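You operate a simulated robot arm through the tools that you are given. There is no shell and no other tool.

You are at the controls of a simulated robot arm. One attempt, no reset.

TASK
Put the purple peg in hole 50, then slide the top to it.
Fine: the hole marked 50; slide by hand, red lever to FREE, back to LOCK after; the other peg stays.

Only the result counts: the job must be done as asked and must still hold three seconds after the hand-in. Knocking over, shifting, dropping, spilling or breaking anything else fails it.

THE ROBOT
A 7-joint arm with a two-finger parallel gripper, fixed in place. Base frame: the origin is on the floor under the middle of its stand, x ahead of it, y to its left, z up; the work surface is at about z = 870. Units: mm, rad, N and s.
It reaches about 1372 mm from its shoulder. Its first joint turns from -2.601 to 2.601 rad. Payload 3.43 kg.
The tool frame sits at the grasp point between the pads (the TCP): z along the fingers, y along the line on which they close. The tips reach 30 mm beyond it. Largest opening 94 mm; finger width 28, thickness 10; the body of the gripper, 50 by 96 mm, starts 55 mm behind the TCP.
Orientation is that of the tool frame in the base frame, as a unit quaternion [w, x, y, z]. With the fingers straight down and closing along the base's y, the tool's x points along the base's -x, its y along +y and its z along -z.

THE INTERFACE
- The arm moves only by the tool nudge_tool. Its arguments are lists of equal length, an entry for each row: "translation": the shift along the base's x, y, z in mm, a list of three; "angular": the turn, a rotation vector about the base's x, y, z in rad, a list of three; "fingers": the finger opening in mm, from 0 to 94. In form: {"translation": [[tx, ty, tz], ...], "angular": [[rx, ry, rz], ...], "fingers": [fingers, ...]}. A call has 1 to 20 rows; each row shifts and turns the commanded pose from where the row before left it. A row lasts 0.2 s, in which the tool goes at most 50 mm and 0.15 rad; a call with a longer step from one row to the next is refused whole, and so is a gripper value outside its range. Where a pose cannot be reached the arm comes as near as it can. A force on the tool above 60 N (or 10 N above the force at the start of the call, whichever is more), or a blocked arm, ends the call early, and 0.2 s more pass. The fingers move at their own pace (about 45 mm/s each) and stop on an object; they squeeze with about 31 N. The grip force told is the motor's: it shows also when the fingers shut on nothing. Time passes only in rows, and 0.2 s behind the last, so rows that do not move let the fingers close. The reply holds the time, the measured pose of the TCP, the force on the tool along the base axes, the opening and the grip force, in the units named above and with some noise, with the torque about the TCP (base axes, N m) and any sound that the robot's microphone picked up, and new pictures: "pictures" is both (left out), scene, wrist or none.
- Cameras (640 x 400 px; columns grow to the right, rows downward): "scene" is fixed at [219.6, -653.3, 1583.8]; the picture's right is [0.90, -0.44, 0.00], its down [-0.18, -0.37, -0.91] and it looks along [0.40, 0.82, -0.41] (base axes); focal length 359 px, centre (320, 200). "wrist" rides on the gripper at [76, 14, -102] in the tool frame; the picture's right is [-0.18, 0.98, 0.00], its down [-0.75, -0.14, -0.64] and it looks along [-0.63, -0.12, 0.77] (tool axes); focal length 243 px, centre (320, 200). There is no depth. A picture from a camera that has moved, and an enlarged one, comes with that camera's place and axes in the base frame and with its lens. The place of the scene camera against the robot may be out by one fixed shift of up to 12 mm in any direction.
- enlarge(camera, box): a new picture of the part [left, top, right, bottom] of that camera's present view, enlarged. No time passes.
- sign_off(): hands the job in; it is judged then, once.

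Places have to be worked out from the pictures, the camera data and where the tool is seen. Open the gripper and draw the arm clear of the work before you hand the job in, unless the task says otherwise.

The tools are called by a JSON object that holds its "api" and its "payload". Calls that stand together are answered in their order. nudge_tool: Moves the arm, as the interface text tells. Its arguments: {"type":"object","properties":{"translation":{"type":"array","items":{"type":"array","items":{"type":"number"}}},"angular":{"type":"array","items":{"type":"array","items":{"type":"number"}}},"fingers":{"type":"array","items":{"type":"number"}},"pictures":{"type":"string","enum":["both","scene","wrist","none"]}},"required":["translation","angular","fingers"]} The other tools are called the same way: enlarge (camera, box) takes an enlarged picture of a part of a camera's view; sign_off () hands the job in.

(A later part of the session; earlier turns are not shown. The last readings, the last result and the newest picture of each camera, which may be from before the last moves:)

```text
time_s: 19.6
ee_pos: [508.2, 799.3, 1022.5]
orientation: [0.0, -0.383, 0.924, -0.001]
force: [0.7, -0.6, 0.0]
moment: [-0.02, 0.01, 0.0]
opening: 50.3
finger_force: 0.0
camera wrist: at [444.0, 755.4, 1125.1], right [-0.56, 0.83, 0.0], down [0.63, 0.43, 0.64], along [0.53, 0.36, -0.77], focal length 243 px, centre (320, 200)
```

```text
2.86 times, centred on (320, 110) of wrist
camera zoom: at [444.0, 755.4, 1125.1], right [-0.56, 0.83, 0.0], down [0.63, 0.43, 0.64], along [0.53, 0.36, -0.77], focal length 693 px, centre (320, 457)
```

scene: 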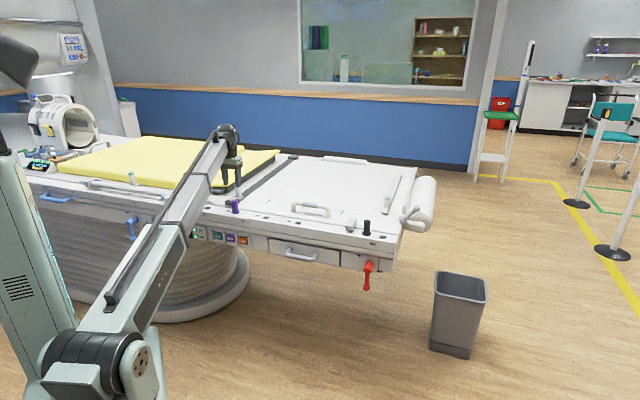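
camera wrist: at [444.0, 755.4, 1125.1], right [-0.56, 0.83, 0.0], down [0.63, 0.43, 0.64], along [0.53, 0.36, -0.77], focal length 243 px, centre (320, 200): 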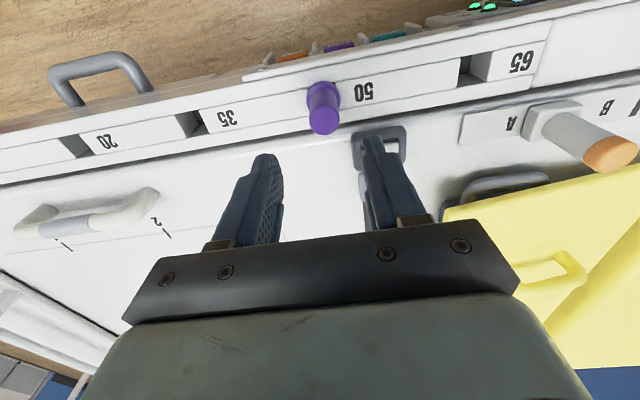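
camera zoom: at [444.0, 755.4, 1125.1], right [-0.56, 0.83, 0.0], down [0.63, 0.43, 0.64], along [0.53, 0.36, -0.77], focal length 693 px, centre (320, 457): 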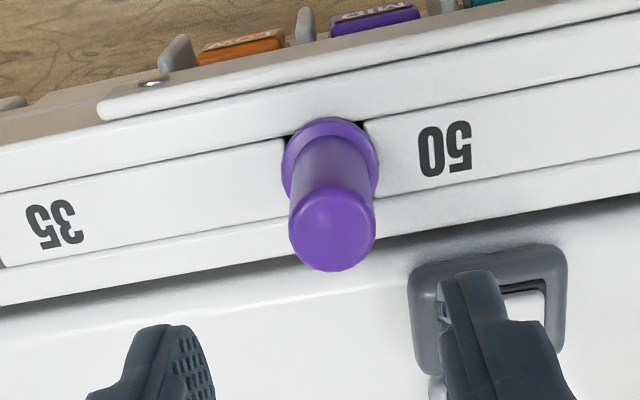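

Purple peg is seated upright in hole 50. Next the lever: I move out in front of the table, tilting the fingers 45° forward toward the front panel so that the wrist camera looks straight at it.

{"api": "nudge_tool", "payload": {"translation": [[-15, -25, 10], [-5, -40, 10], [21, -40, 0], [25, -40, 0], [25, -40, 0], [25, -40, 0], [25, -40, 0], [25, -40, 0], [25, -40, 0], [25, -40, 0], [25, -40, 0], [25, -40, 0], [25, -40, 0], [25, -40, 0], [21, -25, 0], [0, 0, 0]], "angular": [[0, 0, 0], [0, 0, 0], [0.0397, -0.0397, 0], [0.0397, -0.0397, 0], [0.0397, -0.0397, 0], [0.0397, -0.0397, 0], [0.0397, -0.0397, 0], [0.0397, -0.0397, 0], [0.0397, -0.0397, 0], [0.0397, -0.0397, 0], [0.0397, -0.0397, 0], [0.0397, -0.0397, 0], [0.0397, -0.0397, 0], [0.0397, -0.0397, 0], [0.0397, -0.0397, 0], [0.0397, -0.0397, 0]], "fingers": [50, 50, 50, 50, 50, 50, 50, 50, 50, 50, 50, 50, 50, 50, 50, 50]}}

```text
time_s: 23.0
ee_pos: [807.4, 230.5, 1043.1]
orientation: [0.353, -0.353, 0.854, 0.147]
force: [-0.1, 0.6, 0.3]
moment: [-0.01, 0.0, -0.03]
opening: 50.2
finger_force: 0.0
camera wrist: at [706.7, 152.9, 1061.6], right [-0.6, 0.79, 0.13], down [0.16, -0.04, 0.99], along [0.78, 0.62, -0.1], focal length 243 px, centre (320, 200)
```

scene: 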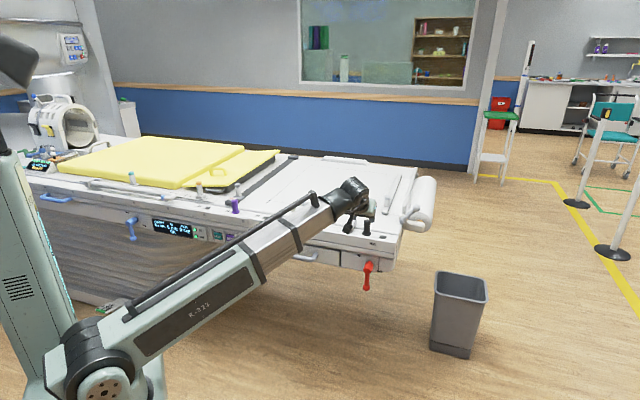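
wrist: 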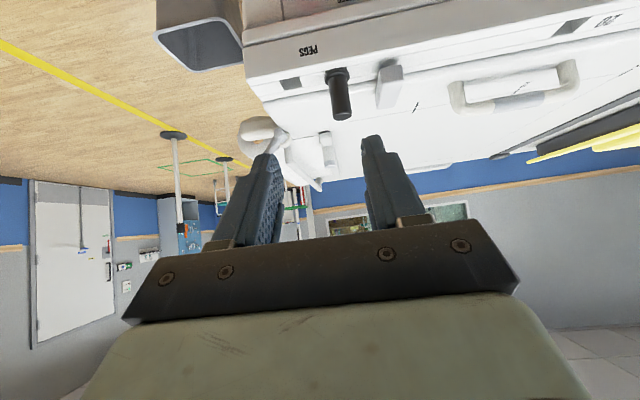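

The tilted pose works and is clear of the table edge. I lower straight down in front of the panel to look at the lever and its FREE/LOCK marks.

{"api": "nudge_tool", "payload": {"translation": [[0, 0, -45], [0, 0, -45], [0, 0, -45], [0, 0, -45], [0, 0, -45], [0, 0, -45], [0, 0, 0]], "angular": [[0, 0, 0], [0, 0, 0], [0, 0, 0], [0, 0, 0], [0, 0, 0], [0, 0, 0], [0, 0, 0]], "fingers": [50, 50, 50, 50, 50, 50, 50]}}

{"api": "enlarge", "payload": {"camera": "wrist", "box": [220, 50, 420, 240]}}

{"api": "enlarge", "payload": {"camera": "scene", "box": [320, 200, 420, 300]}}

```text
time_s: 24.6
ee_pos: [805.0, 230.8, 773.1]
orientation: [0.354, -0.353, 0.854, 0.146]
force: [0.4, 0.2, 0.2]
moment: [0.04, -0.01, 0.0]
opening: 49.9
finger_force: 0.0
camera wrist: at [704.8, 152.0, 791.4], right [-0.6, 0.79, 0.13], down [0.16, -0.04, 0.99], along [0.78, 0.62, -0.1], focal length 243 px, centre (320, 200)
```

scene: 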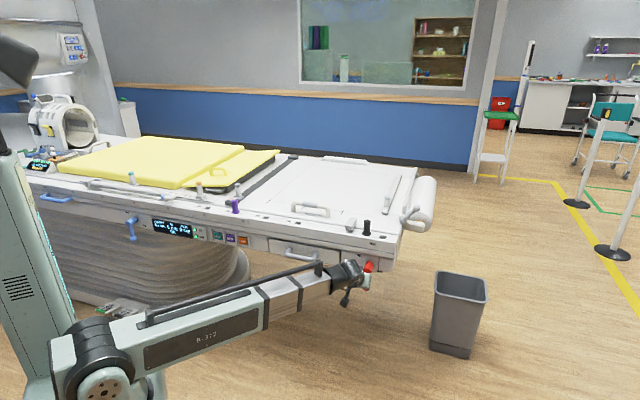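
wrist: 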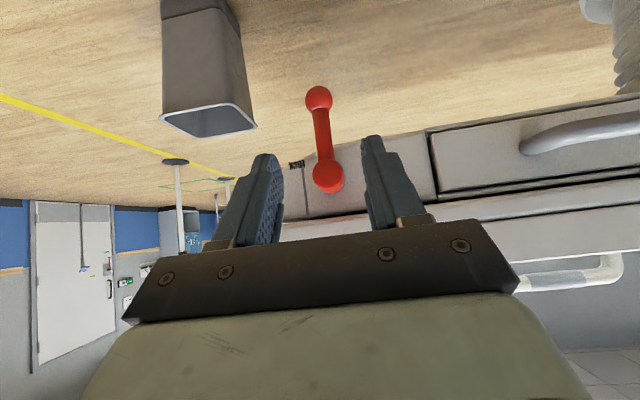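

```text
2.11 times, centred on (320, 145) of wrist
camera zoom: at [704.8, 152.0, 791.4], right [-0.6, 0.79, 0.13], down [0.16, -0.04, 0.99], along [0.78, 0.62, -0.1], focal length 511 px, centre (320, 316)
```

zoom: 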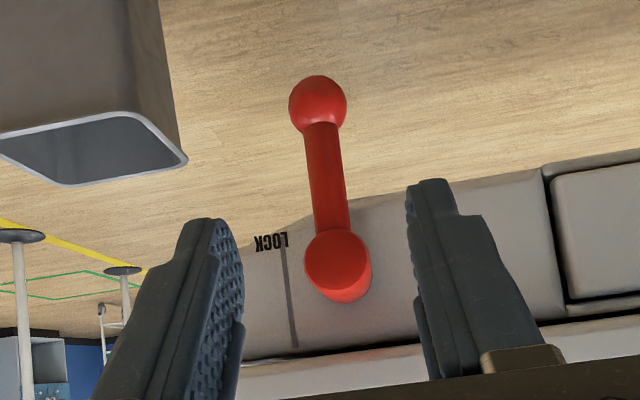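

```text
4.00 times, centred on (370, 250) of scene
camera zoom: at [219.6, -653.3, 1583.8], right [0.9, -0.44, 0.0], down [-0.18, -0.37, -0.91], along [0.4, 0.82, -0.41], focal length 1435 px, centre (120, 0)
```

zoom: 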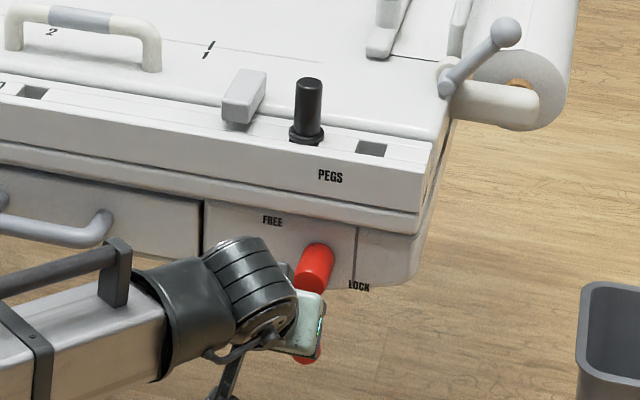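

The lever hangs straight down: hub about u=-409, z=741 in table coordinates (u along the rail), handle plane about n=858, ball z=656, with the LOCK mark right beside it, so turning it toward +u (left, toward FREE) is the way. I close the fingers and bring them in on the right (-u) side of the handle.

{"api": "nudge_tool", "payload": {"translation": [[15.6, -15.6, -36.5], [15.6, -15.6, -36.5], [27.6, 27.6, 0], [27.6, 27.6, 0], [27.6, 27.6, 0], [0, 0, 0]], "angular": [[0, 0, 0], [0, 0, 0], [0, 0, 0], [0, 0, 0], [0, 0, 0], [0, 0, 0]], "fingers": [20, 0, 0, 0, 0, 0]}}

{"api": "enlarge", "payload": {"camera": "wrist", "box": [220, 20, 440, 240]}}

{"api": "enlarge", "payload": {"camera": "scene", "box": [320, 210, 420, 310]}}

```text
time_s: 26.0
ee_pos: [918.3, 283.5, 698.8]
orientation: [0.353, -0.354, 0.854, 0.146]
force: [0.3, -0.2, 0.2]
moment: [-0.01, 0.02, 0.02]
opening: 0.2
finger_force: 30.7
camera wrist: at [818.5, 204.3, 717.5], right [-0.6, 0.79, 0.13], down [0.16, -0.04, 0.99], along [0.78, 0.62, -0.1], focal length 243 px, centre (320, 200)
```

scene: 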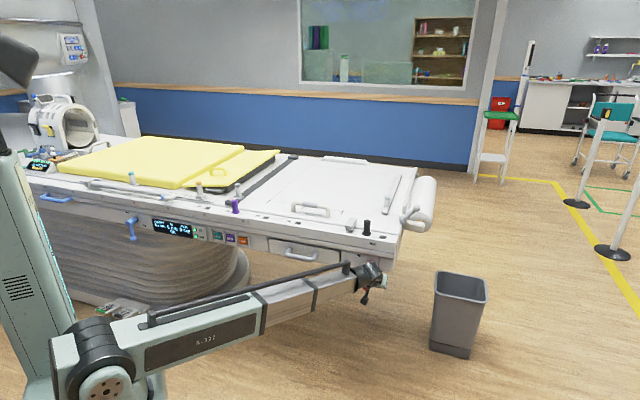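
wrist: 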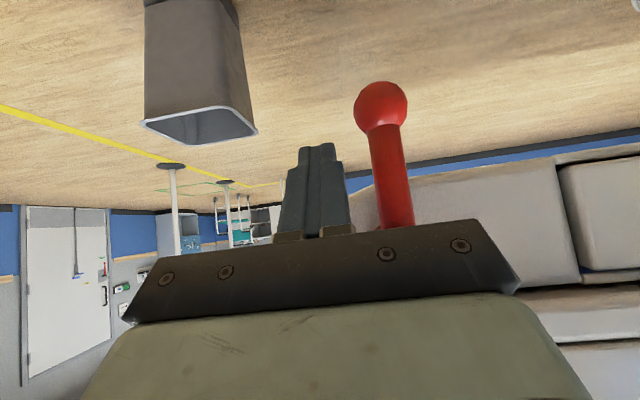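

```text
1.82 times, centred on (330, 130) of wrist
camera zoom: at [818.5, 204.3, 717.5], right [-0.6, 0.79, 0.13], down [0.16, -0.04, 0.99], along [0.78, 0.62, -0.1], focal length 441 px, centre (302, 327)
```

zoom: 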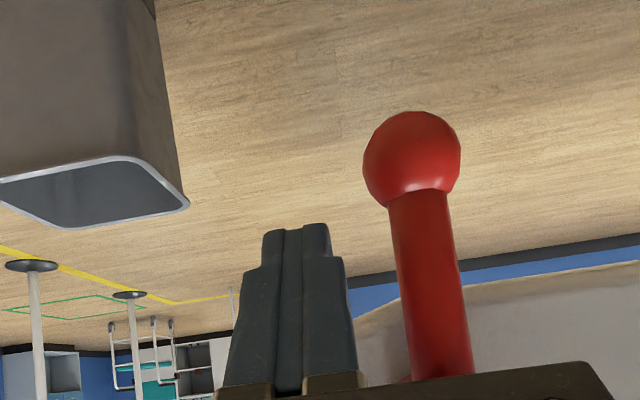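

```text
4.00 times, centred on (370, 260) of scene
camera zoom: at [219.6, -653.3, 1583.8], right [0.9, -0.44, 0.0], down [-0.18, -0.37, -0.91], along [0.4, 0.82, -0.41], focal length 1435 px, centre (120, -40)
```

zoom: 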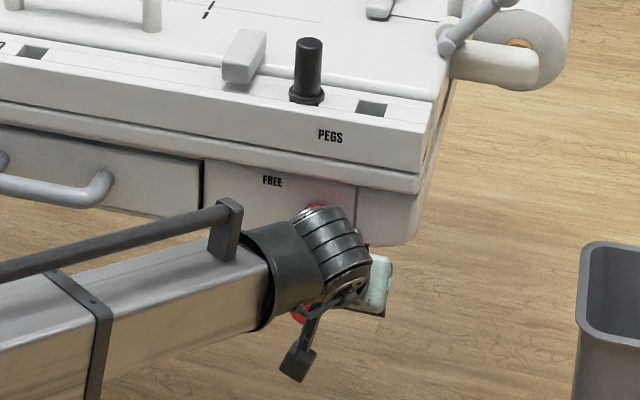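

The ball checks out at u=-410, z=656 and the closed fingers sit about 20 mm to its -u side at mid-handle height. I push toward +u through the first 30° and check.

{"api": "nudge_tool", "payload": {"translation": [[-7.1, 7.1, 0.5], [-7.4, 7.4, 0.5], [-3.2, 3.2, -2.3], [-3.2, 3.2, -2.3], [-4, 4, -1.3], [-4, 4, -1.3], [0, 0, 0]], "angular": [[0, 0, 0], [0, 0, 0], [0, 0, 0], [0, 0, 0], [0, 0, 0], [0, 0, 0], [0, 0, 0]], "fingers": [0, 0, 0, 0, 0, 0, 0]}}

{"api": "enlarge", "payload": {"camera": "wrist", "box": [220, 20, 440, 240]}}

```text
time_s: 27.6
ee_pos: [889.2, 311.3, 692.8]
orientation: [0.354, -0.353, 0.854, 0.146]
force: [1.0, -1.6, 0.3]
moment: [0.01, 0.0, -0.02]
opening: 0.0
finger_force: 31.1
camera wrist: at [790.1, 232.9, 711.9], right [-0.6, 0.79, 0.13], down [0.16, -0.04, 0.99], along [0.78, 0.62, -0.1], focal length 243 px, centre (320, 200)
```

scene: 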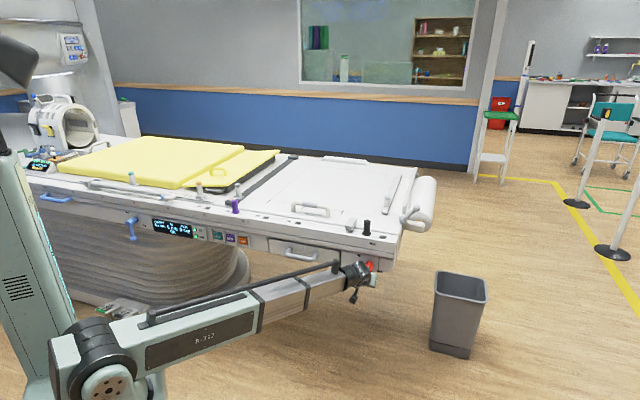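
wrist: 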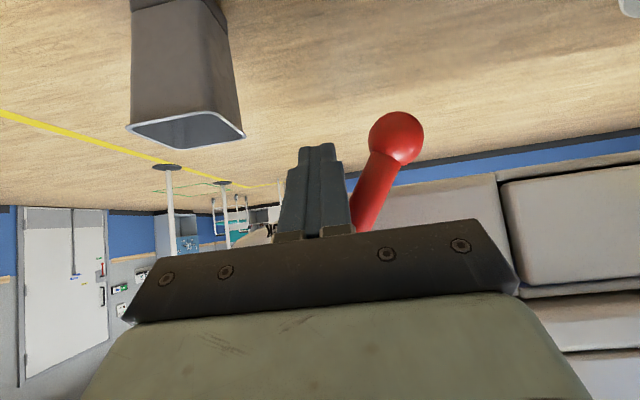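

```text
1.82 times, centred on (330, 130) of wrist
camera zoom: at [790.1, 232.9, 711.9], right [-0.6, 0.79, 0.13], down [0.16, -0.04, 0.99], along [0.78, 0.62, -0.1], focal length 441 px, centre (302, 327)
```

zoom: 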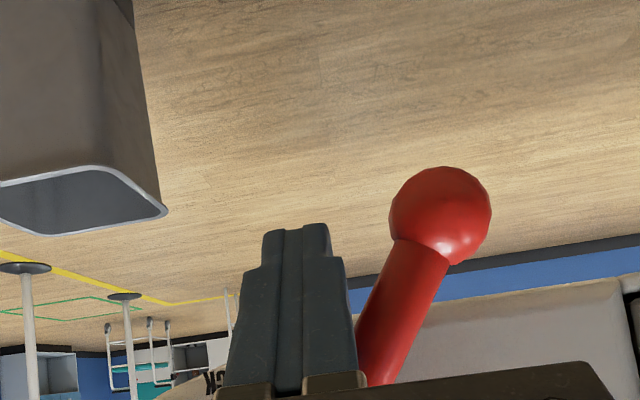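

The lever turns smoothly (about 2 N). I continue the arc to roughly horizontal-left.

{"api": "nudge_tool", "payload": {"translation": [[-4.6, 4.6, 0.1], [-4.6, 4.6, 0.2], [-4.9, 4.9, 2.3], [-4.9, 4.9, 2.3], [-4.5, 4.5, 4.6], [-4.5, 4.5, 4.7], [-3.4, 3.4, 6.9], [-3.5, 3.5, 6.9], [0, 0, 0]], "angular": [[0, 0, 0], [0, 0, 0], [0, 0, 0], [0, 0, 0], [0, 0, 0], [0, 0, 0], [0, 0, 0], [0, 0, 0], [0, 0, 0]], "fingers": [0, 0, 0, 0, 0, 0, 0, 0, 0]}}

{"api": "enlarge", "payload": {"camera": "wrist", "box": [220, 20, 440, 240]}}

{"api": "enlarge", "payload": {"camera": "scene", "box": [320, 210, 420, 310]}}

```text
time_s: 29.6
ee_pos: [854.7, 345.8, 721.8]
orientation: [0.352, -0.354, 0.854, 0.146]
force: [1.0, 0.2, 0.2]
moment: [0.02, 0.01, -0.01]
opening: 0.0
finger_force: 31.0
camera wrist: at [754.2, 267.2, 740.4], right [-0.6, 0.79, 0.13], down [0.16, -0.04, 0.99], along [0.78, 0.62, -0.1], focal length 243 px, centre (320, 200)
```

scene: 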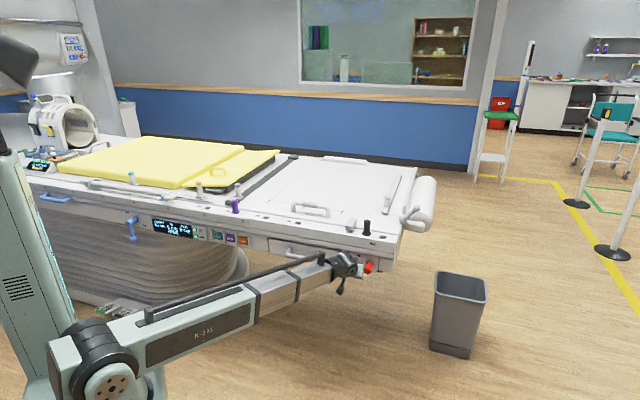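
wrist: 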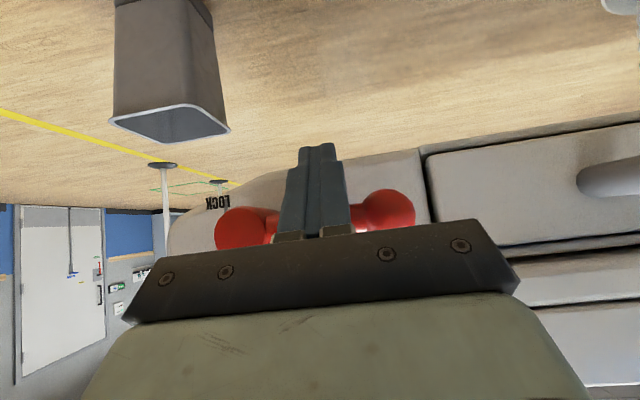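

```text
1.82 times, centred on (330, 130) of wrist
camera zoom: at [754.2, 267.2, 740.4], right [-0.6, 0.79, 0.13], down [0.16, -0.04, 0.99], along [0.78, 0.62, -0.1], focal length 441 px, centre (302, 327)
```

zoom: 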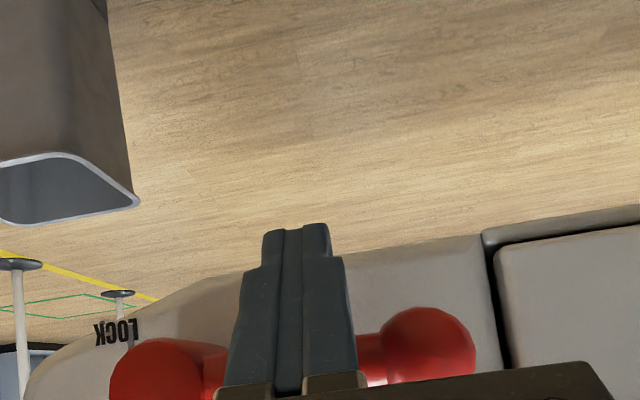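

```text
4.00 times, centred on (370, 260) of scene
camera zoom: at [219.6, -653.3, 1583.8], right [0.9, -0.44, 0.0], down [-0.18, -0.37, -0.91], along [0.4, 0.82, -0.41], focal length 1435 px, centre (120, -40)
```

zoom: 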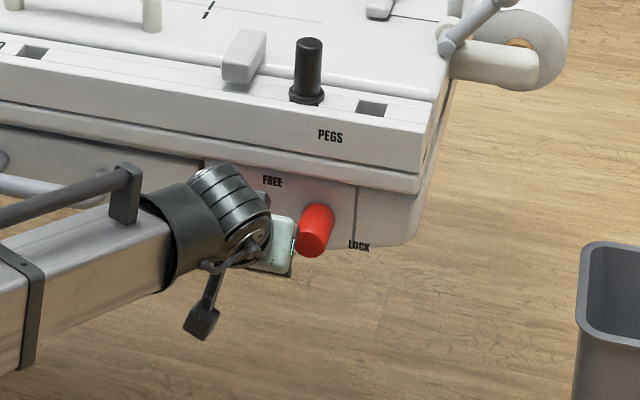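

The lever is now about horizontal, pointing left. I check the display and push a little further to see whether there's a stop.

{"api": "enlarge", "payload": {"camera": "scene", "box": [120, 205, 220, 255]}}

{"api": "nudge_tool", "payload": {"translation": [[0, 0, 3], [0, 0, 3], [0, 0, 0]], "angular": [[0, 0, 0], [0, 0, 0], [0, 0, 0]], "fingers": [0, 0, 0]}}

{"api": "enlarge", "payload": {"camera": "wrist", "box": [220, 20, 440, 240]}}

{"api": "enlarge", "payload": {"camera": "scene", "box": [120, 205, 220, 255]}}

```text
6.40 times, centred on (170, 230) of scene
camera zoom: at [219.6, -653.3, 1583.8], right [0.9, -0.44, 0.0], down [-0.18, -0.37, -0.91], along [0.4, 0.82, -0.41], focal length 2297 px, centre (1280, 8)
```

zoom: 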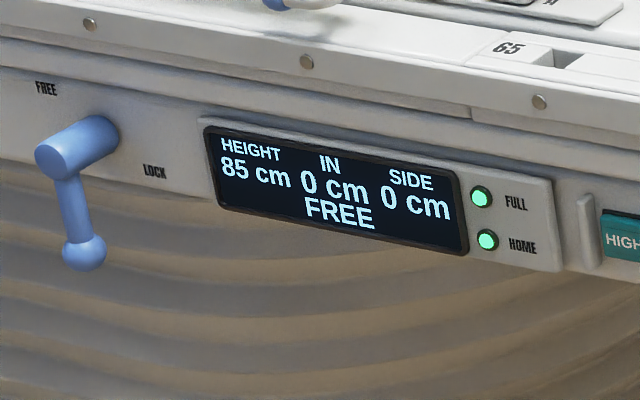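

```text
time_s: 30.4
ee_pos: [854.5, 345.1, 724.8]
orientation: [0.35, -0.355, 0.854, 0.146]
force: [-10.4, -6.7, -30.5]
moment: [-0.06, 0.31, -0.08]
opening: 0.4
finger_force: 31.0
camera wrist: at [754.3, 266.7, 744.4], right [-0.6, 0.79, 0.13], down [0.16, -0.04, 0.99], along [0.78, 0.62, -0.1], focal length 243 px, centre (320, 200)
```

scene: 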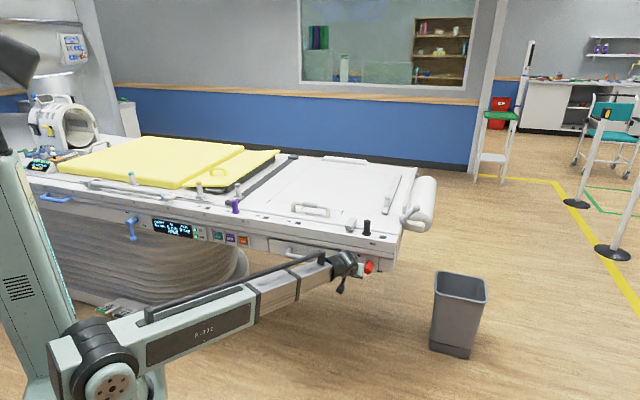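
wrist: 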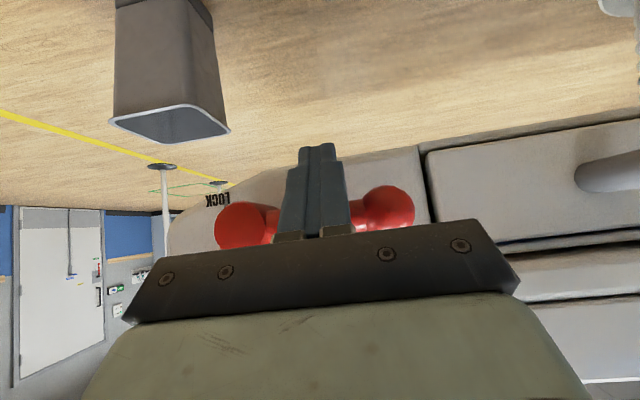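

```text
1.82 times, centred on (330, 130) of wrist
camera zoom: at [754.3, 266.7, 744.4], right [-0.6, 0.79, 0.13], down [0.16, -0.04, 0.99], along [0.78, 0.62, -0.1], focal length 441 px, centre (302, 327)
```

zoom: 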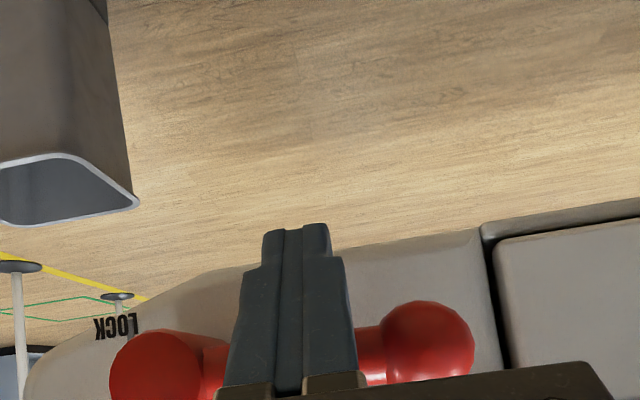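

```text
6.40 times, centred on (170, 230) of scene
camera zoom: at [219.6, -653.3, 1583.8], right [0.9, -0.44, 0.0], down [-0.18, -0.37, -0.91], along [0.4, 0.82, -0.41], focal length 2297 px, centre (1280, 8)
```

zoom: 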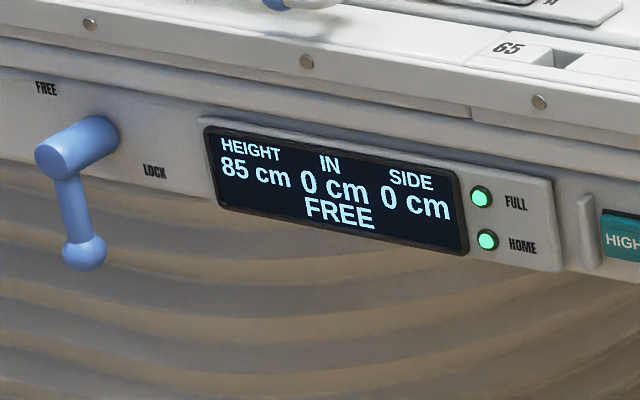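

The display now reads FREE and the lever is against its stop (30 N). I back the fingers down and out, then rise and bring the tool upright again.

{"api": "nudge_tool", "payload": {"translation": [[0, 0, -7], [-14, -14, -3], [-28, -28, 0], [-28, -28, 0], [-14, -14, 20], [0, 0, 42], [0, 0, 42], [0, 0, 42], [0, 0, 42], [0, 0, 42], [0, 0, 42], [0, 0, 42], [0, 0, 30], [0, 0, 0]], "angular": [[0, 0, 0], [0, 0, 0], [0, 0, 0], [0, 0, 0], [0, 0, 0], [0, 0, 0], [-0.0925, 0.0925, 0], [-0.0925, 0.0925, 0], [-0.0925, 0.0925, 0], [-0.0925, 0.0925, 0], [-0.0925, 0.0925, 0], [-0.0925, 0.0925, 0], [0, 0, 0], [0, 0, 0]], "fingers": [0, 0, 0, 0, 0, 0, 0, 0, 0, 0, 0, 0, 0, 0]}}

{"api": "enlarge", "payload": {"camera": "scene", "box": [320, 190, 440, 300]}}

{"api": "enlarge", "payload": {"camera": "scene", "box": [0, 80, 320, 260]}}

```text
time_s: 33.4
ee_pos: [771.2, 264.0, 1062.8]
orientation: [-0.001, -0.383, 0.924, 0.0]
force: [0.3, 0.6, -0.2]
moment: [0.0, 0.0, -0.01]
opening: 0.0
finger_force: 30.8
camera wrist: at [706.1, 220.2, 1165.2], right [-0.56, 0.83, 0.0], down [0.63, 0.43, 0.64], along [0.53, 0.36, -0.77], focal length 243 px, centre (320, 200)
```

scene: 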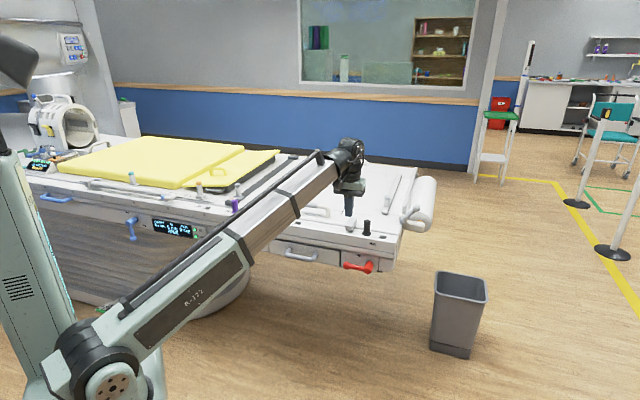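
wrist: 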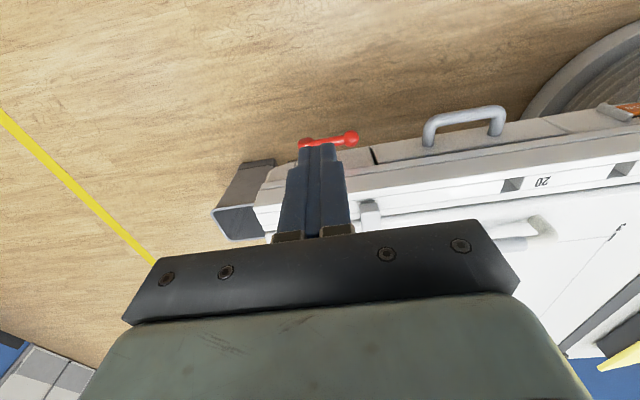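

```text
3.64 times, centred on (380, 245) of scene
camera zoom: at [219.6, -653.3, 1583.8], right [0.9, -0.44, 0.0], down [-0.18, -0.37, -0.91], along [0.4, 0.82, -0.41], focal length 1305 px, centre (102, 36)
```

zoom: 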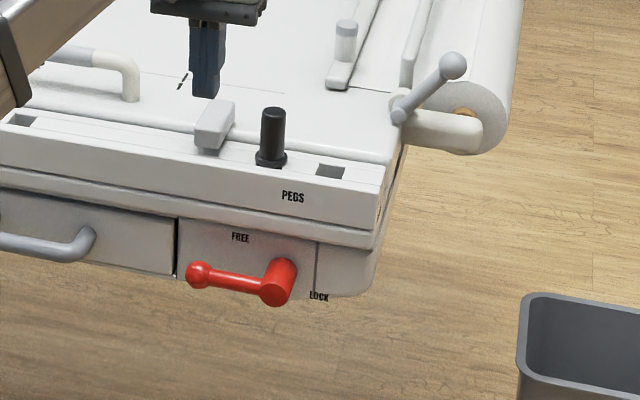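

```text
2.00 times, centred on (160, 170) of scene
camera zoom: at [219.6, -653.3, 1583.8], right [0.9, -0.44, 0.0], down [-0.18, -0.37, -0.91], along [0.4, 0.82, -0.41], focal length 718 px, centre (640, 260)
```

zoom: 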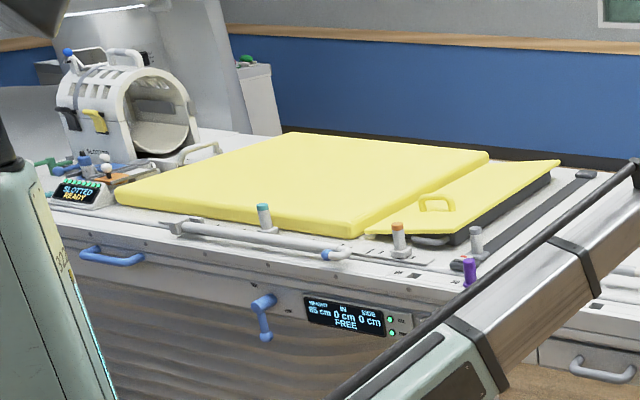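

The lever stays at FREE. Now I move over the right-hand end of the white handle on the top to locate it precisely.

{"api": "nudge_tool", "payload": {"translation": [[13.3, 38.7, -2], [13.3, 38.7, -2], [13.3, 38.7, -2], [13.3, 38.7, -2], [13.3, 38.7, -2], [13.3, 38.7, -2], [13.3, 38.7, -2], [13.3, 38.7, -2], [0, 0, 0]], "angular": [[0, 0, 0], [0, 0, 0], [0, 0, 0], [0, 0, 0], [0, 0, 0], [0, 0, 0], [0, 0, 0], [0, 0, 0], [0, 0, 0]], "fingers": [0, 0, 0, 0, 0, 0, 0, 0, 0]}}

{"api": "enlarge", "payload": {"camera": "wrist", "box": [240, 20, 460, 220]}}

{"api": "enlarge", "payload": {"camera": "scene", "box": [270, 150, 390, 240]}}

```text
time_s: 35.4
ee_pos: [876.0, 571.6, 1043.7]
orientation: [0.0, -0.383, 0.924, 0.0]
force: [-0.4, -0.3, -0.6]
moment: [0.03, 0.01, 0.0]
opening: 0.2
finger_force: 30.7
camera wrist: at [811.4, 528.9, 1147.5], right [-0.56, 0.83, 0.0], down [0.63, 0.43, 0.64], along [0.53, 0.36, -0.77], focal length 243 px, centre (320, 200)
```

scene: 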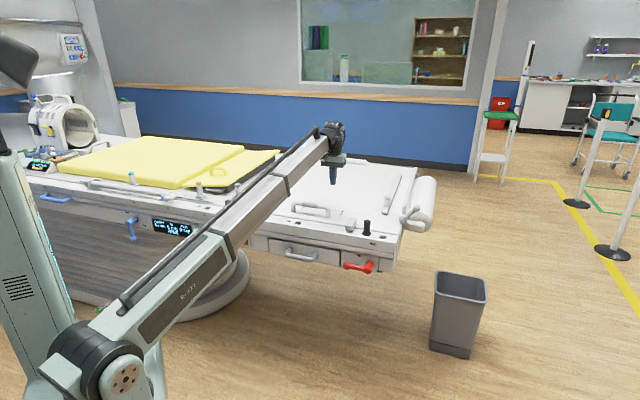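
wrist: 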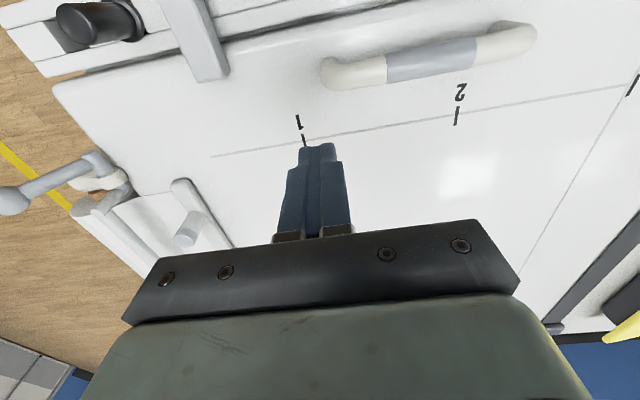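

```text
2.00 times, centred on (350, 120) of wrist
camera zoom: at [811.4, 528.9, 1147.5], right [-0.56, 0.83, 0.0], down [0.63, 0.43, 0.64], along [0.53, 0.36, -0.77], focal length 485 px, centre (260, 360)
```

zoom: 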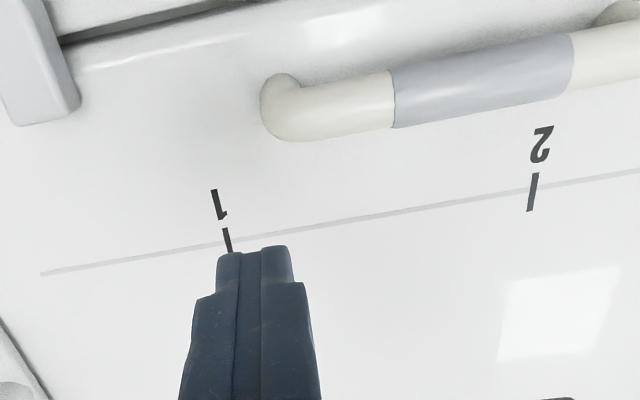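

```text
4.44 times, centred on (330, 195) of scene
camera zoom: at [219.6, -653.3, 1583.8], right [0.9, -0.44, 0.0], down [-0.18, -0.37, -0.91], along [0.4, 0.82, -0.41], focal length 1595 px, centre (276, 222)
```

zoom: 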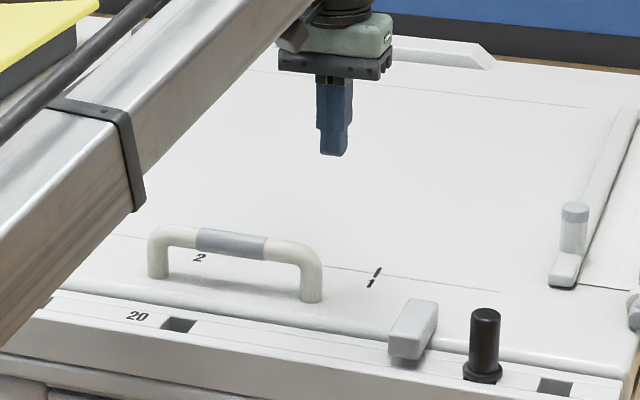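

The handle's right post is near u=-199, n=999 with the top's surface at z≈877 and its bar around z 915. I place the closed fingers behind (on the -u side of) that post with the tips about 12 mm above the top.

{"api": "nudge_tool", "payload": {"translation": [[-3.4, -31.4, 0], [0, 0, -42], [0, 0, -42], [0, 0, -40], [0, 0, 0]], "angular": [[0, 0, 0], [0, 0, 0], [0, 0, 0], [0, 0, 0], [0, 0, 0]], "fingers": [0, 0, 0, 0, 0]}}

{"api": "enlarge", "payload": {"camera": "wrist", "box": [240, 60, 460, 260]}}

{"api": "enlarge", "payload": {"camera": "scene", "box": [280, 160, 380, 240]}}

```text
time_s: 36.6
ee_pos: [873.3, 541.5, 922.8]
orientation: [0.0, -0.383, 0.924, 0.0]
force: [-0.2, 0.7, 0.4]
moment: [0.0, 0.02, -0.01]
opening: 0.2
finger_force: 30.6
camera wrist: at [808.8, 497.9, 1025.8], right [-0.56, 0.83, 0.0], down [0.63, 0.43, 0.64], along [0.53, 0.36, -0.77], focal length 243 px, centre (320, 200)
```

scene: 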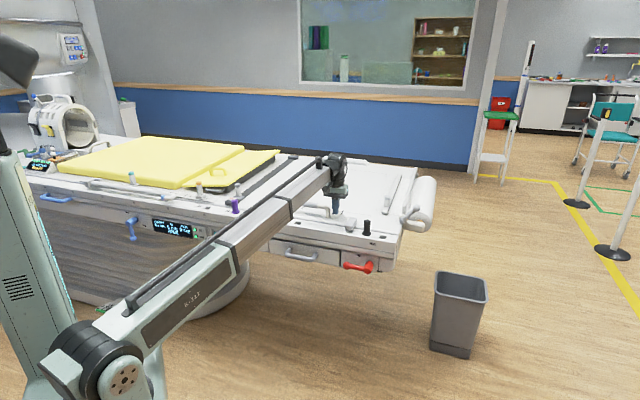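
wrist: 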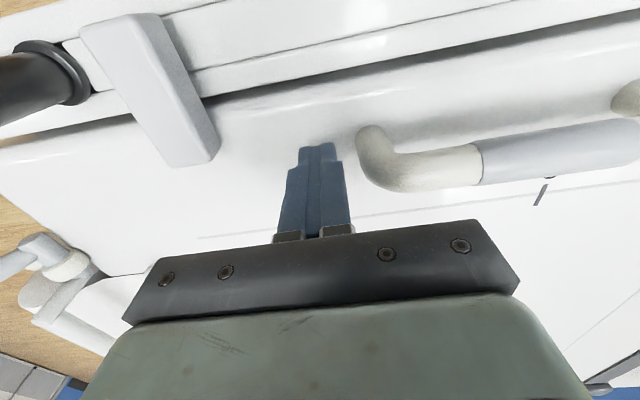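

```text
2.00 times, centred on (350, 160) of wrist
camera zoom: at [808.8, 497.9, 1025.8], right [-0.56, 0.83, 0.0], down [0.63, 0.43, 0.64], along [0.53, 0.36, -0.77], focal length 485 px, centre (260, 280)
```

zoom: 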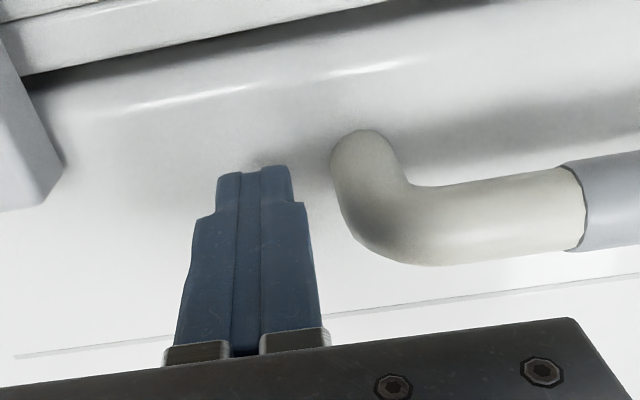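

```text
5.00 times, centred on (330, 200) of scene
camera zoom: at [219.6, -653.3, 1583.8], right [0.9, -0.44, 0.0], down [-0.18, -0.37, -0.91], along [0.4, 0.82, -0.41], focal length 1794 px, centre (270, 200)
```

zoom: 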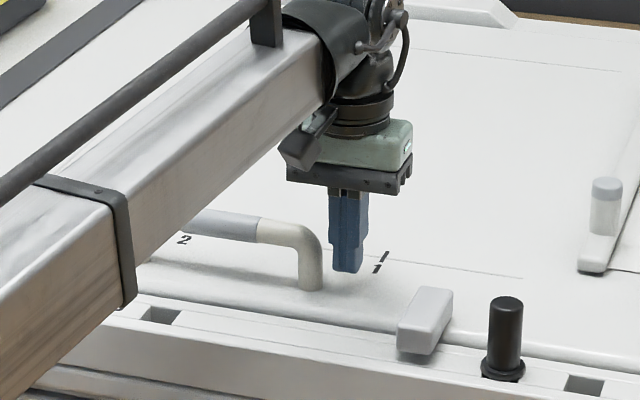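

The fingers are in line with the post, about 15 mm behind it. I push gently along +u and watch the force and display.

{"api": "nudge_tool", "payload": {"translation": [[-5.66, 5.66, -2], [-5.66, 5.66, 0], [-5.66, 5.66, 0], [-5.66, 5.66, 0], [-5.66, 5.66, 0], [-5.66, 5.66, 0], [-5.66, 5.66, 0]], "angular": [[0, 0, 0], [0, 0, 0], [0, 0, 0], [0, 0, 0], [0, 0, 0], [0, 0, 0], [0, 0, 0]], "fingers": [0, 0, 0, 0, 0, 0, 0]}}

{"api": "enlarge", "payload": {"camera": "scene", "box": [120, 205, 220, 255]}}

{"api": "enlarge", "payload": {"camera": "scene", "box": [280, 160, 380, 240]}}

```text
time_s: 38.2
ee_pos: [831.8, 582.0, 920.2]
orientation: [-0.001, -0.384, 0.923, 0.001]
force: [0.0, 0.1, -0.3]
moment: [-0.02, 0.02, -0.02]
opening: 0.0
finger_force: 30.3
camera wrist: at [768.1, 538.4, 1021.5], right [-0.57, 0.82, 0.0], down [0.63, 0.43, 0.64], along [0.53, 0.36, -0.77], focal length 243 px, centre (320, 200)
```

scene: 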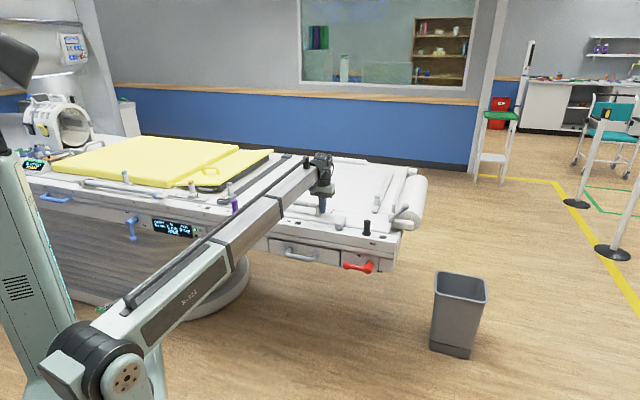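
wrist: 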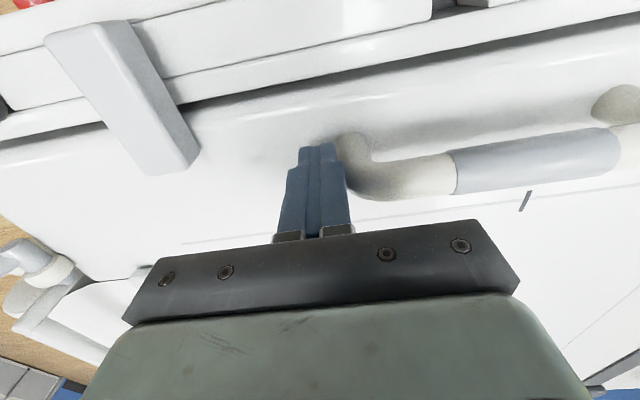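

```text
6.40 times, centred on (170, 230) of scene
camera zoom: at [219.6, -653.3, 1583.8], right [0.9, -0.44, 0.0], down [-0.18, -0.37, -0.91], along [0.4, 0.82, -0.41], focal length 2297 px, centre (1280, 8)
```

zoom: 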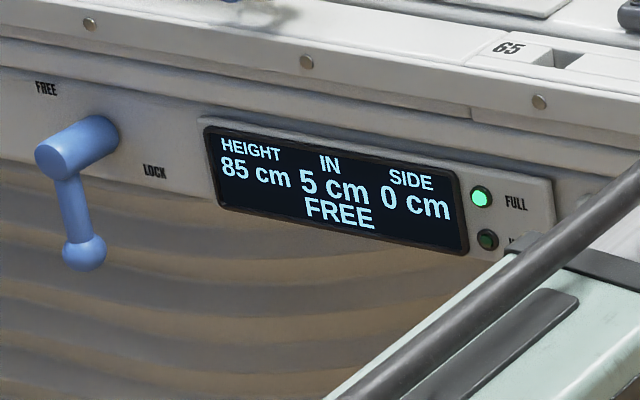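

```text
5.00 times, centred on (330, 200) of scene
camera zoom: at [219.6, -653.3, 1583.8], right [0.9, -0.44, 0.0], down [-0.18, -0.37, -0.91], along [0.4, 0.82, -0.41], focal length 1794 px, centre (270, 200)
```

zoom: 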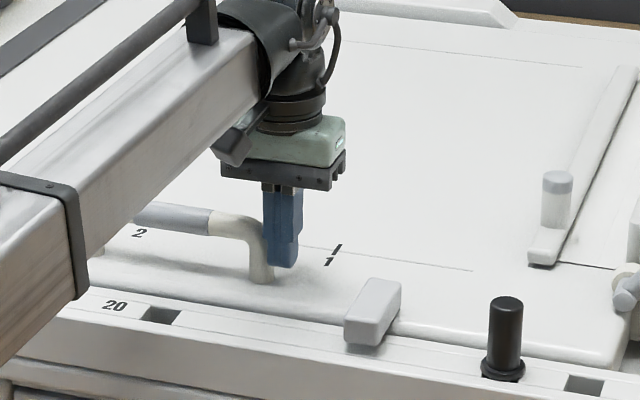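

The top slides freely; the display reads IN 5 cm, FREE. I keep pushing slowly along +u.

{"api": "nudge_tool", "payload": {"translation": [[-5.66, 5.66, 0], [-5.66, 5.66, 0], [-5.66, 5.66, 0], [-5.66, 5.66, 0], [-5.66, 5.66, 0], [-5.66, 5.66, 0], [-5.66, 5.66, 0], [-5.66, 5.66, 0], [-5.66, 5.66, 0], [-5.66, 5.66, 0], [-5.66, 5.66, 0], [-5.66, 5.66, 0], [-5.66, 5.66, 0], [-5.66, 5.66, 0], [-5.66, 5.66, 0], [-5.66, 5.66, 0], [-5.66, 5.66, 0], [-5.66, 5.66, 0], [-5.66, 5.66, 0], [-5.66, 5.66, 0]], "angular": [[0, 0, 0], [0, 0, 0], [0, 0, 0], [0, 0, 0], [0, 0, 0], [0, 0, 0], [0, 0, 0], [0, 0, 0], [0, 0, 0], [0, 0, 0], [0, 0, 0], [0, 0, 0], [0, 0, 0], [0, 0, 0], [0, 0, 0], [0, 0, 0], [0, 0, 0], [0, 0, 0], [0, 0, 0], [0, 0, 0]], "fingers": [0, 0, 0, 0, 0, 0, 0, 0, 0, 0, 0, 0, 0, 0, 0, 0, 0, 0, 0, 0]}}

{"api": "enlarge", "payload": {"camera": "scene", "box": [120, 170, 320, 270]}}

```text
time_s: 42.4
ee_pos: [719.1, 694.5, 919.2]
orientation: [0.0, -0.382, 0.924, 0.001]
force: [0.6, -0.4, 0.2]
moment: [0.0, -0.01, 0.01]
opening: 0.0
finger_force: 31.0
camera wrist: at [655.0, 651.0, 1022.3], right [-0.57, 0.82, 0.0], down [0.63, 0.43, 0.64], along [0.53, 0.36, -0.77], focal length 243 px, centre (320, 200)
```

scene: 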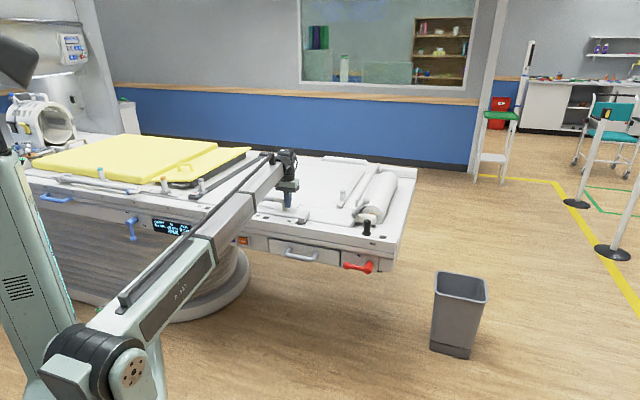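
wrist: 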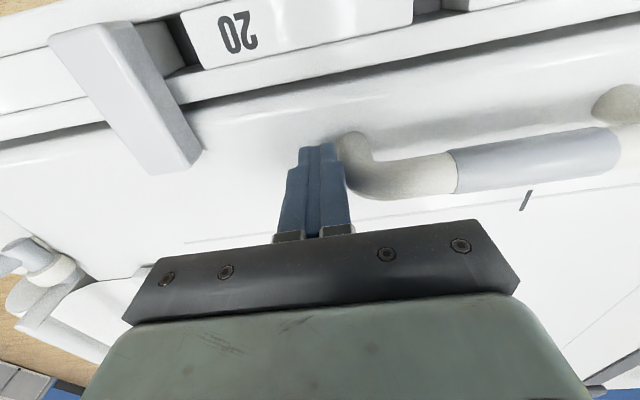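

```text
3.20 times, centred on (220, 220) of scene
camera zoom: at [219.6, -653.3, 1583.8], right [0.9, -0.44, 0.0], down [-0.18, -0.37, -0.91], along [0.4, 0.82, -0.41], focal length 1148 px, centre (640, 136)
```

zoom: 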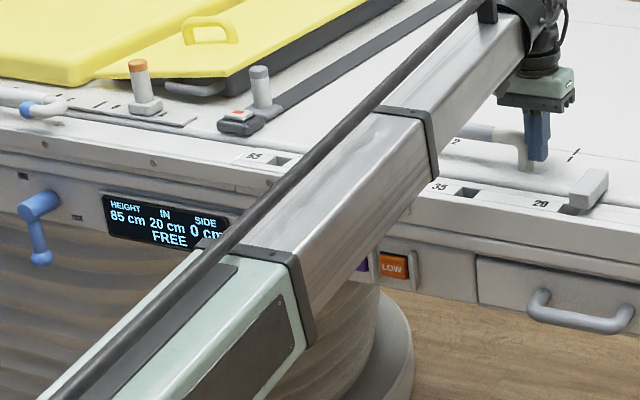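

IN reads 20 cm and the block is passing hole 20; everything moves with the post. I continue another 160 mm.

{"api": "nudge_tool", "payload": {"translation": [[-5.66, 5.66, 0], [-5.66, 5.66, 0], [-5.66, 5.66, 0], [-5.66, 5.66, 0], [-5.66, 5.66, 0], [-5.66, 5.66, 0], [-5.66, 5.66, 0], [-5.66, 5.66, 0], [-5.66, 5.66, 0], [-5.66, 5.66, 0], [-5.66, 5.66, 0], [-5.66, 5.66, 0], [-5.66, 5.66, 0], [-5.66, 5.66, 0], [-5.66, 5.66, 0], [-5.66, 5.66, 0], [-5.66, 5.66, 0], [-5.66, 5.66, 0], [-5.66, 5.66, 0], [-5.66, 5.66, 0]], "angular": [[0, 0, 0], [0, 0, 0], [0, 0, 0], [0, 0, 0], [0, 0, 0], [0, 0, 0], [0, 0, 0], [0, 0, 0], [0, 0, 0], [0, 0, 0], [0, 0, 0], [0, 0, 0], [0, 0, 0], [0, 0, 0], [0, 0, 0], [0, 0, 0], [0, 0, 0], [0, 0, 0], [0, 0, 0], [0, 0, 0]], "fingers": [0, 0, 0, 0, 0, 0, 0, 0, 0, 0, 0, 0, 0, 0, 0, 0, 0, 0, 0, 0]}}

{"api": "enlarge", "payload": {"camera": "scene", "box": [100, 150, 320, 270]}}

```text
time_s: 46.6
ee_pos: [603.9, 809.2, 918.8]
orientation: [0.0, -0.383, 0.924, 0.001]
force: [-0.9, 0.5, -0.8]
moment: [0.01, 0.01, 0.03]
opening: 0.0
finger_force: 31.5
camera wrist: at [540.5, 765.3, 1021.9], right [-0.57, 0.82, 0.0], down [0.63, 0.43, 0.64], along [0.53, 0.36, -0.77], focal length 243 px, centre (320, 200)
```

scene: 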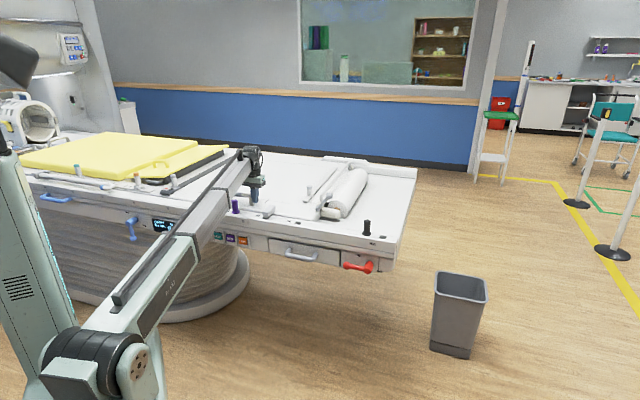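
wrist: 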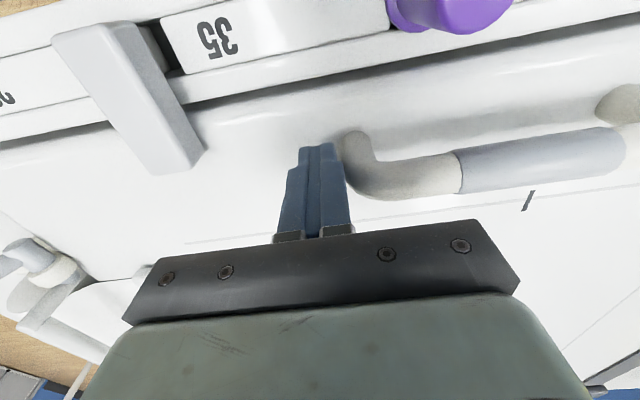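

```text
2.91 times, centred on (210, 210) of scene
camera zoom: at [219.6, -653.3, 1583.8], right [0.9, -0.44, 0.0], down [-0.18, -0.37, -0.91], along [0.4, 0.82, -0.41], focal length 1044 px, centre (640, 171)
```

zoom: 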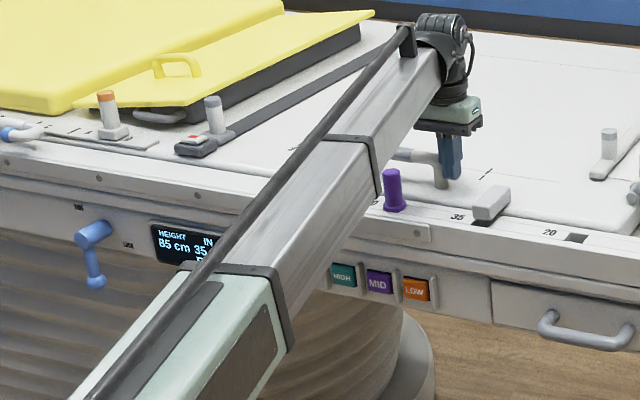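

IN shows about 35–36 cm, block nearing the purple peg. I push on with a slowdown toward the end.

{"api": "nudge_tool", "payload": {"translation": [[-5.66, 5.66, 0], [-5.66, 5.66, 0], [-5.66, 5.66, 0], [-5.66, 5.66, 0], [-5.66, 5.66, 0], [-5.66, 5.66, 0], [-5.66, 5.66, 0], [-5.66, 5.66, 0], [-5.66, 5.66, 0], [-5.66, 5.66, 0], [-5.66, 5.66, 0], [-4.2, 4.2, 0], [-3.5, 3.5, 0], [-2.8, 2.8, 0], [-2.8, 2.8, 0], [-2.8, 2.8, 0], [-2.1, 2.1, 0], [-2.1, 2.1, 0], [0, 0, 0]], "angular": [[0, 0, 0], [0, 0, 0], [0, 0, 0], [0, 0, 0], [0, 0, 0], [0, 0, 0], [0, 0, 0], [0, 0, 0], [0, 0, 0], [0, 0, 0], [0, 0, 0], [0, 0, 0], [0, 0, 0], [0, 0, 0], [0, 0, 0], [0, 0, 0], [0, 0, 0], [0, 0, 0], [0, 0, 0]], "fingers": [0, 0, 0, 0, 0, 0, 0, 0, 0, 0, 0, 0, 0, 0, 0, 0, 0, 0, 0]}}

{"api": "enlarge", "payload": {"camera": "scene", "box": [100, 150, 320, 270]}}

{"api": "enlarge", "payload": {"camera": "wrist", "box": [0, 0, 400, 220]}}

```text
time_s: 50.6
ee_pos: [522.2, 892.0, 918.9]
orientation: [0.0, -0.383, 0.924, 0.001]
force: [0.6, -0.3, 0.4]
moment: [-0.02, 0.05, -0.02]
opening: 0.2
finger_force: 31.3
camera wrist: at [458.0, 847.8, 1022.5], right [-0.57, 0.82, 0.0], down [0.63, 0.43, 0.64], along [0.53, 0.36, -0.77], focal length 243 px, centre (320, 200)
```

scene: 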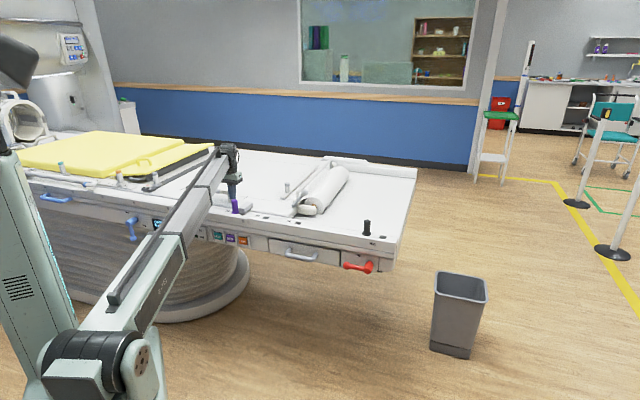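
wrist: 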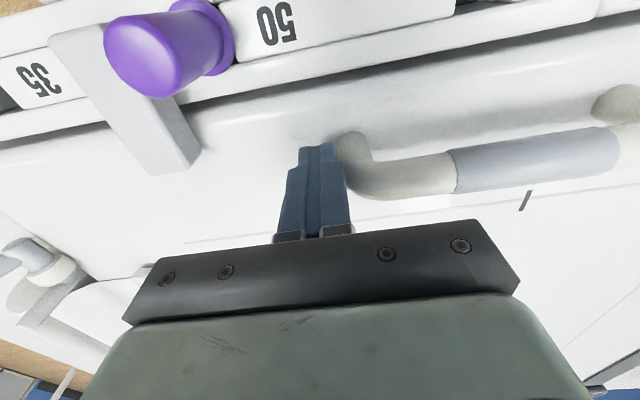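

```text
2.91 times, centred on (210, 210) of scene
camera zoom: at [219.6, -653.3, 1583.8], right [0.9, -0.44, 0.0], down [-0.18, -0.37, -0.91], along [0.4, 0.82, -0.41], focal length 1044 px, centre (640, 171)
```

zoom: 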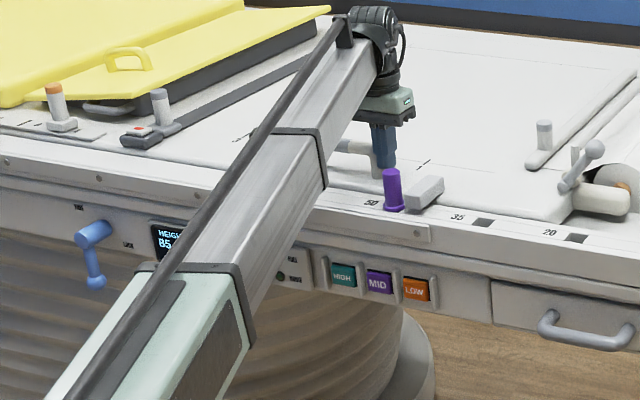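

```text
1.60 times, centred on (200, 110) of wrist
camera zoom: at [458.0, 847.8, 1022.5], right [-0.57, 0.82, 0.0], down [0.63, 0.43, 0.64], along [0.53, 0.36, -0.77], focal length 388 px, centre (512, 344)
```

zoom: 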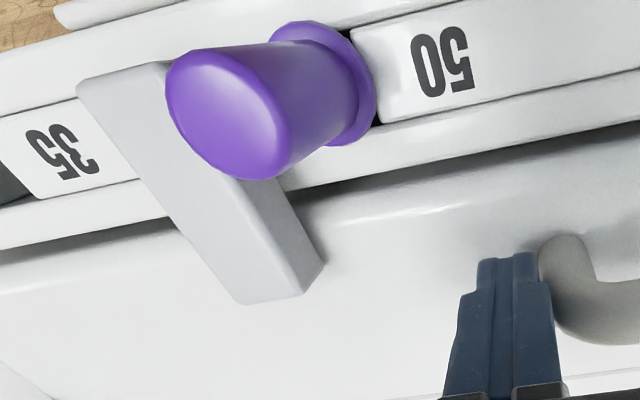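

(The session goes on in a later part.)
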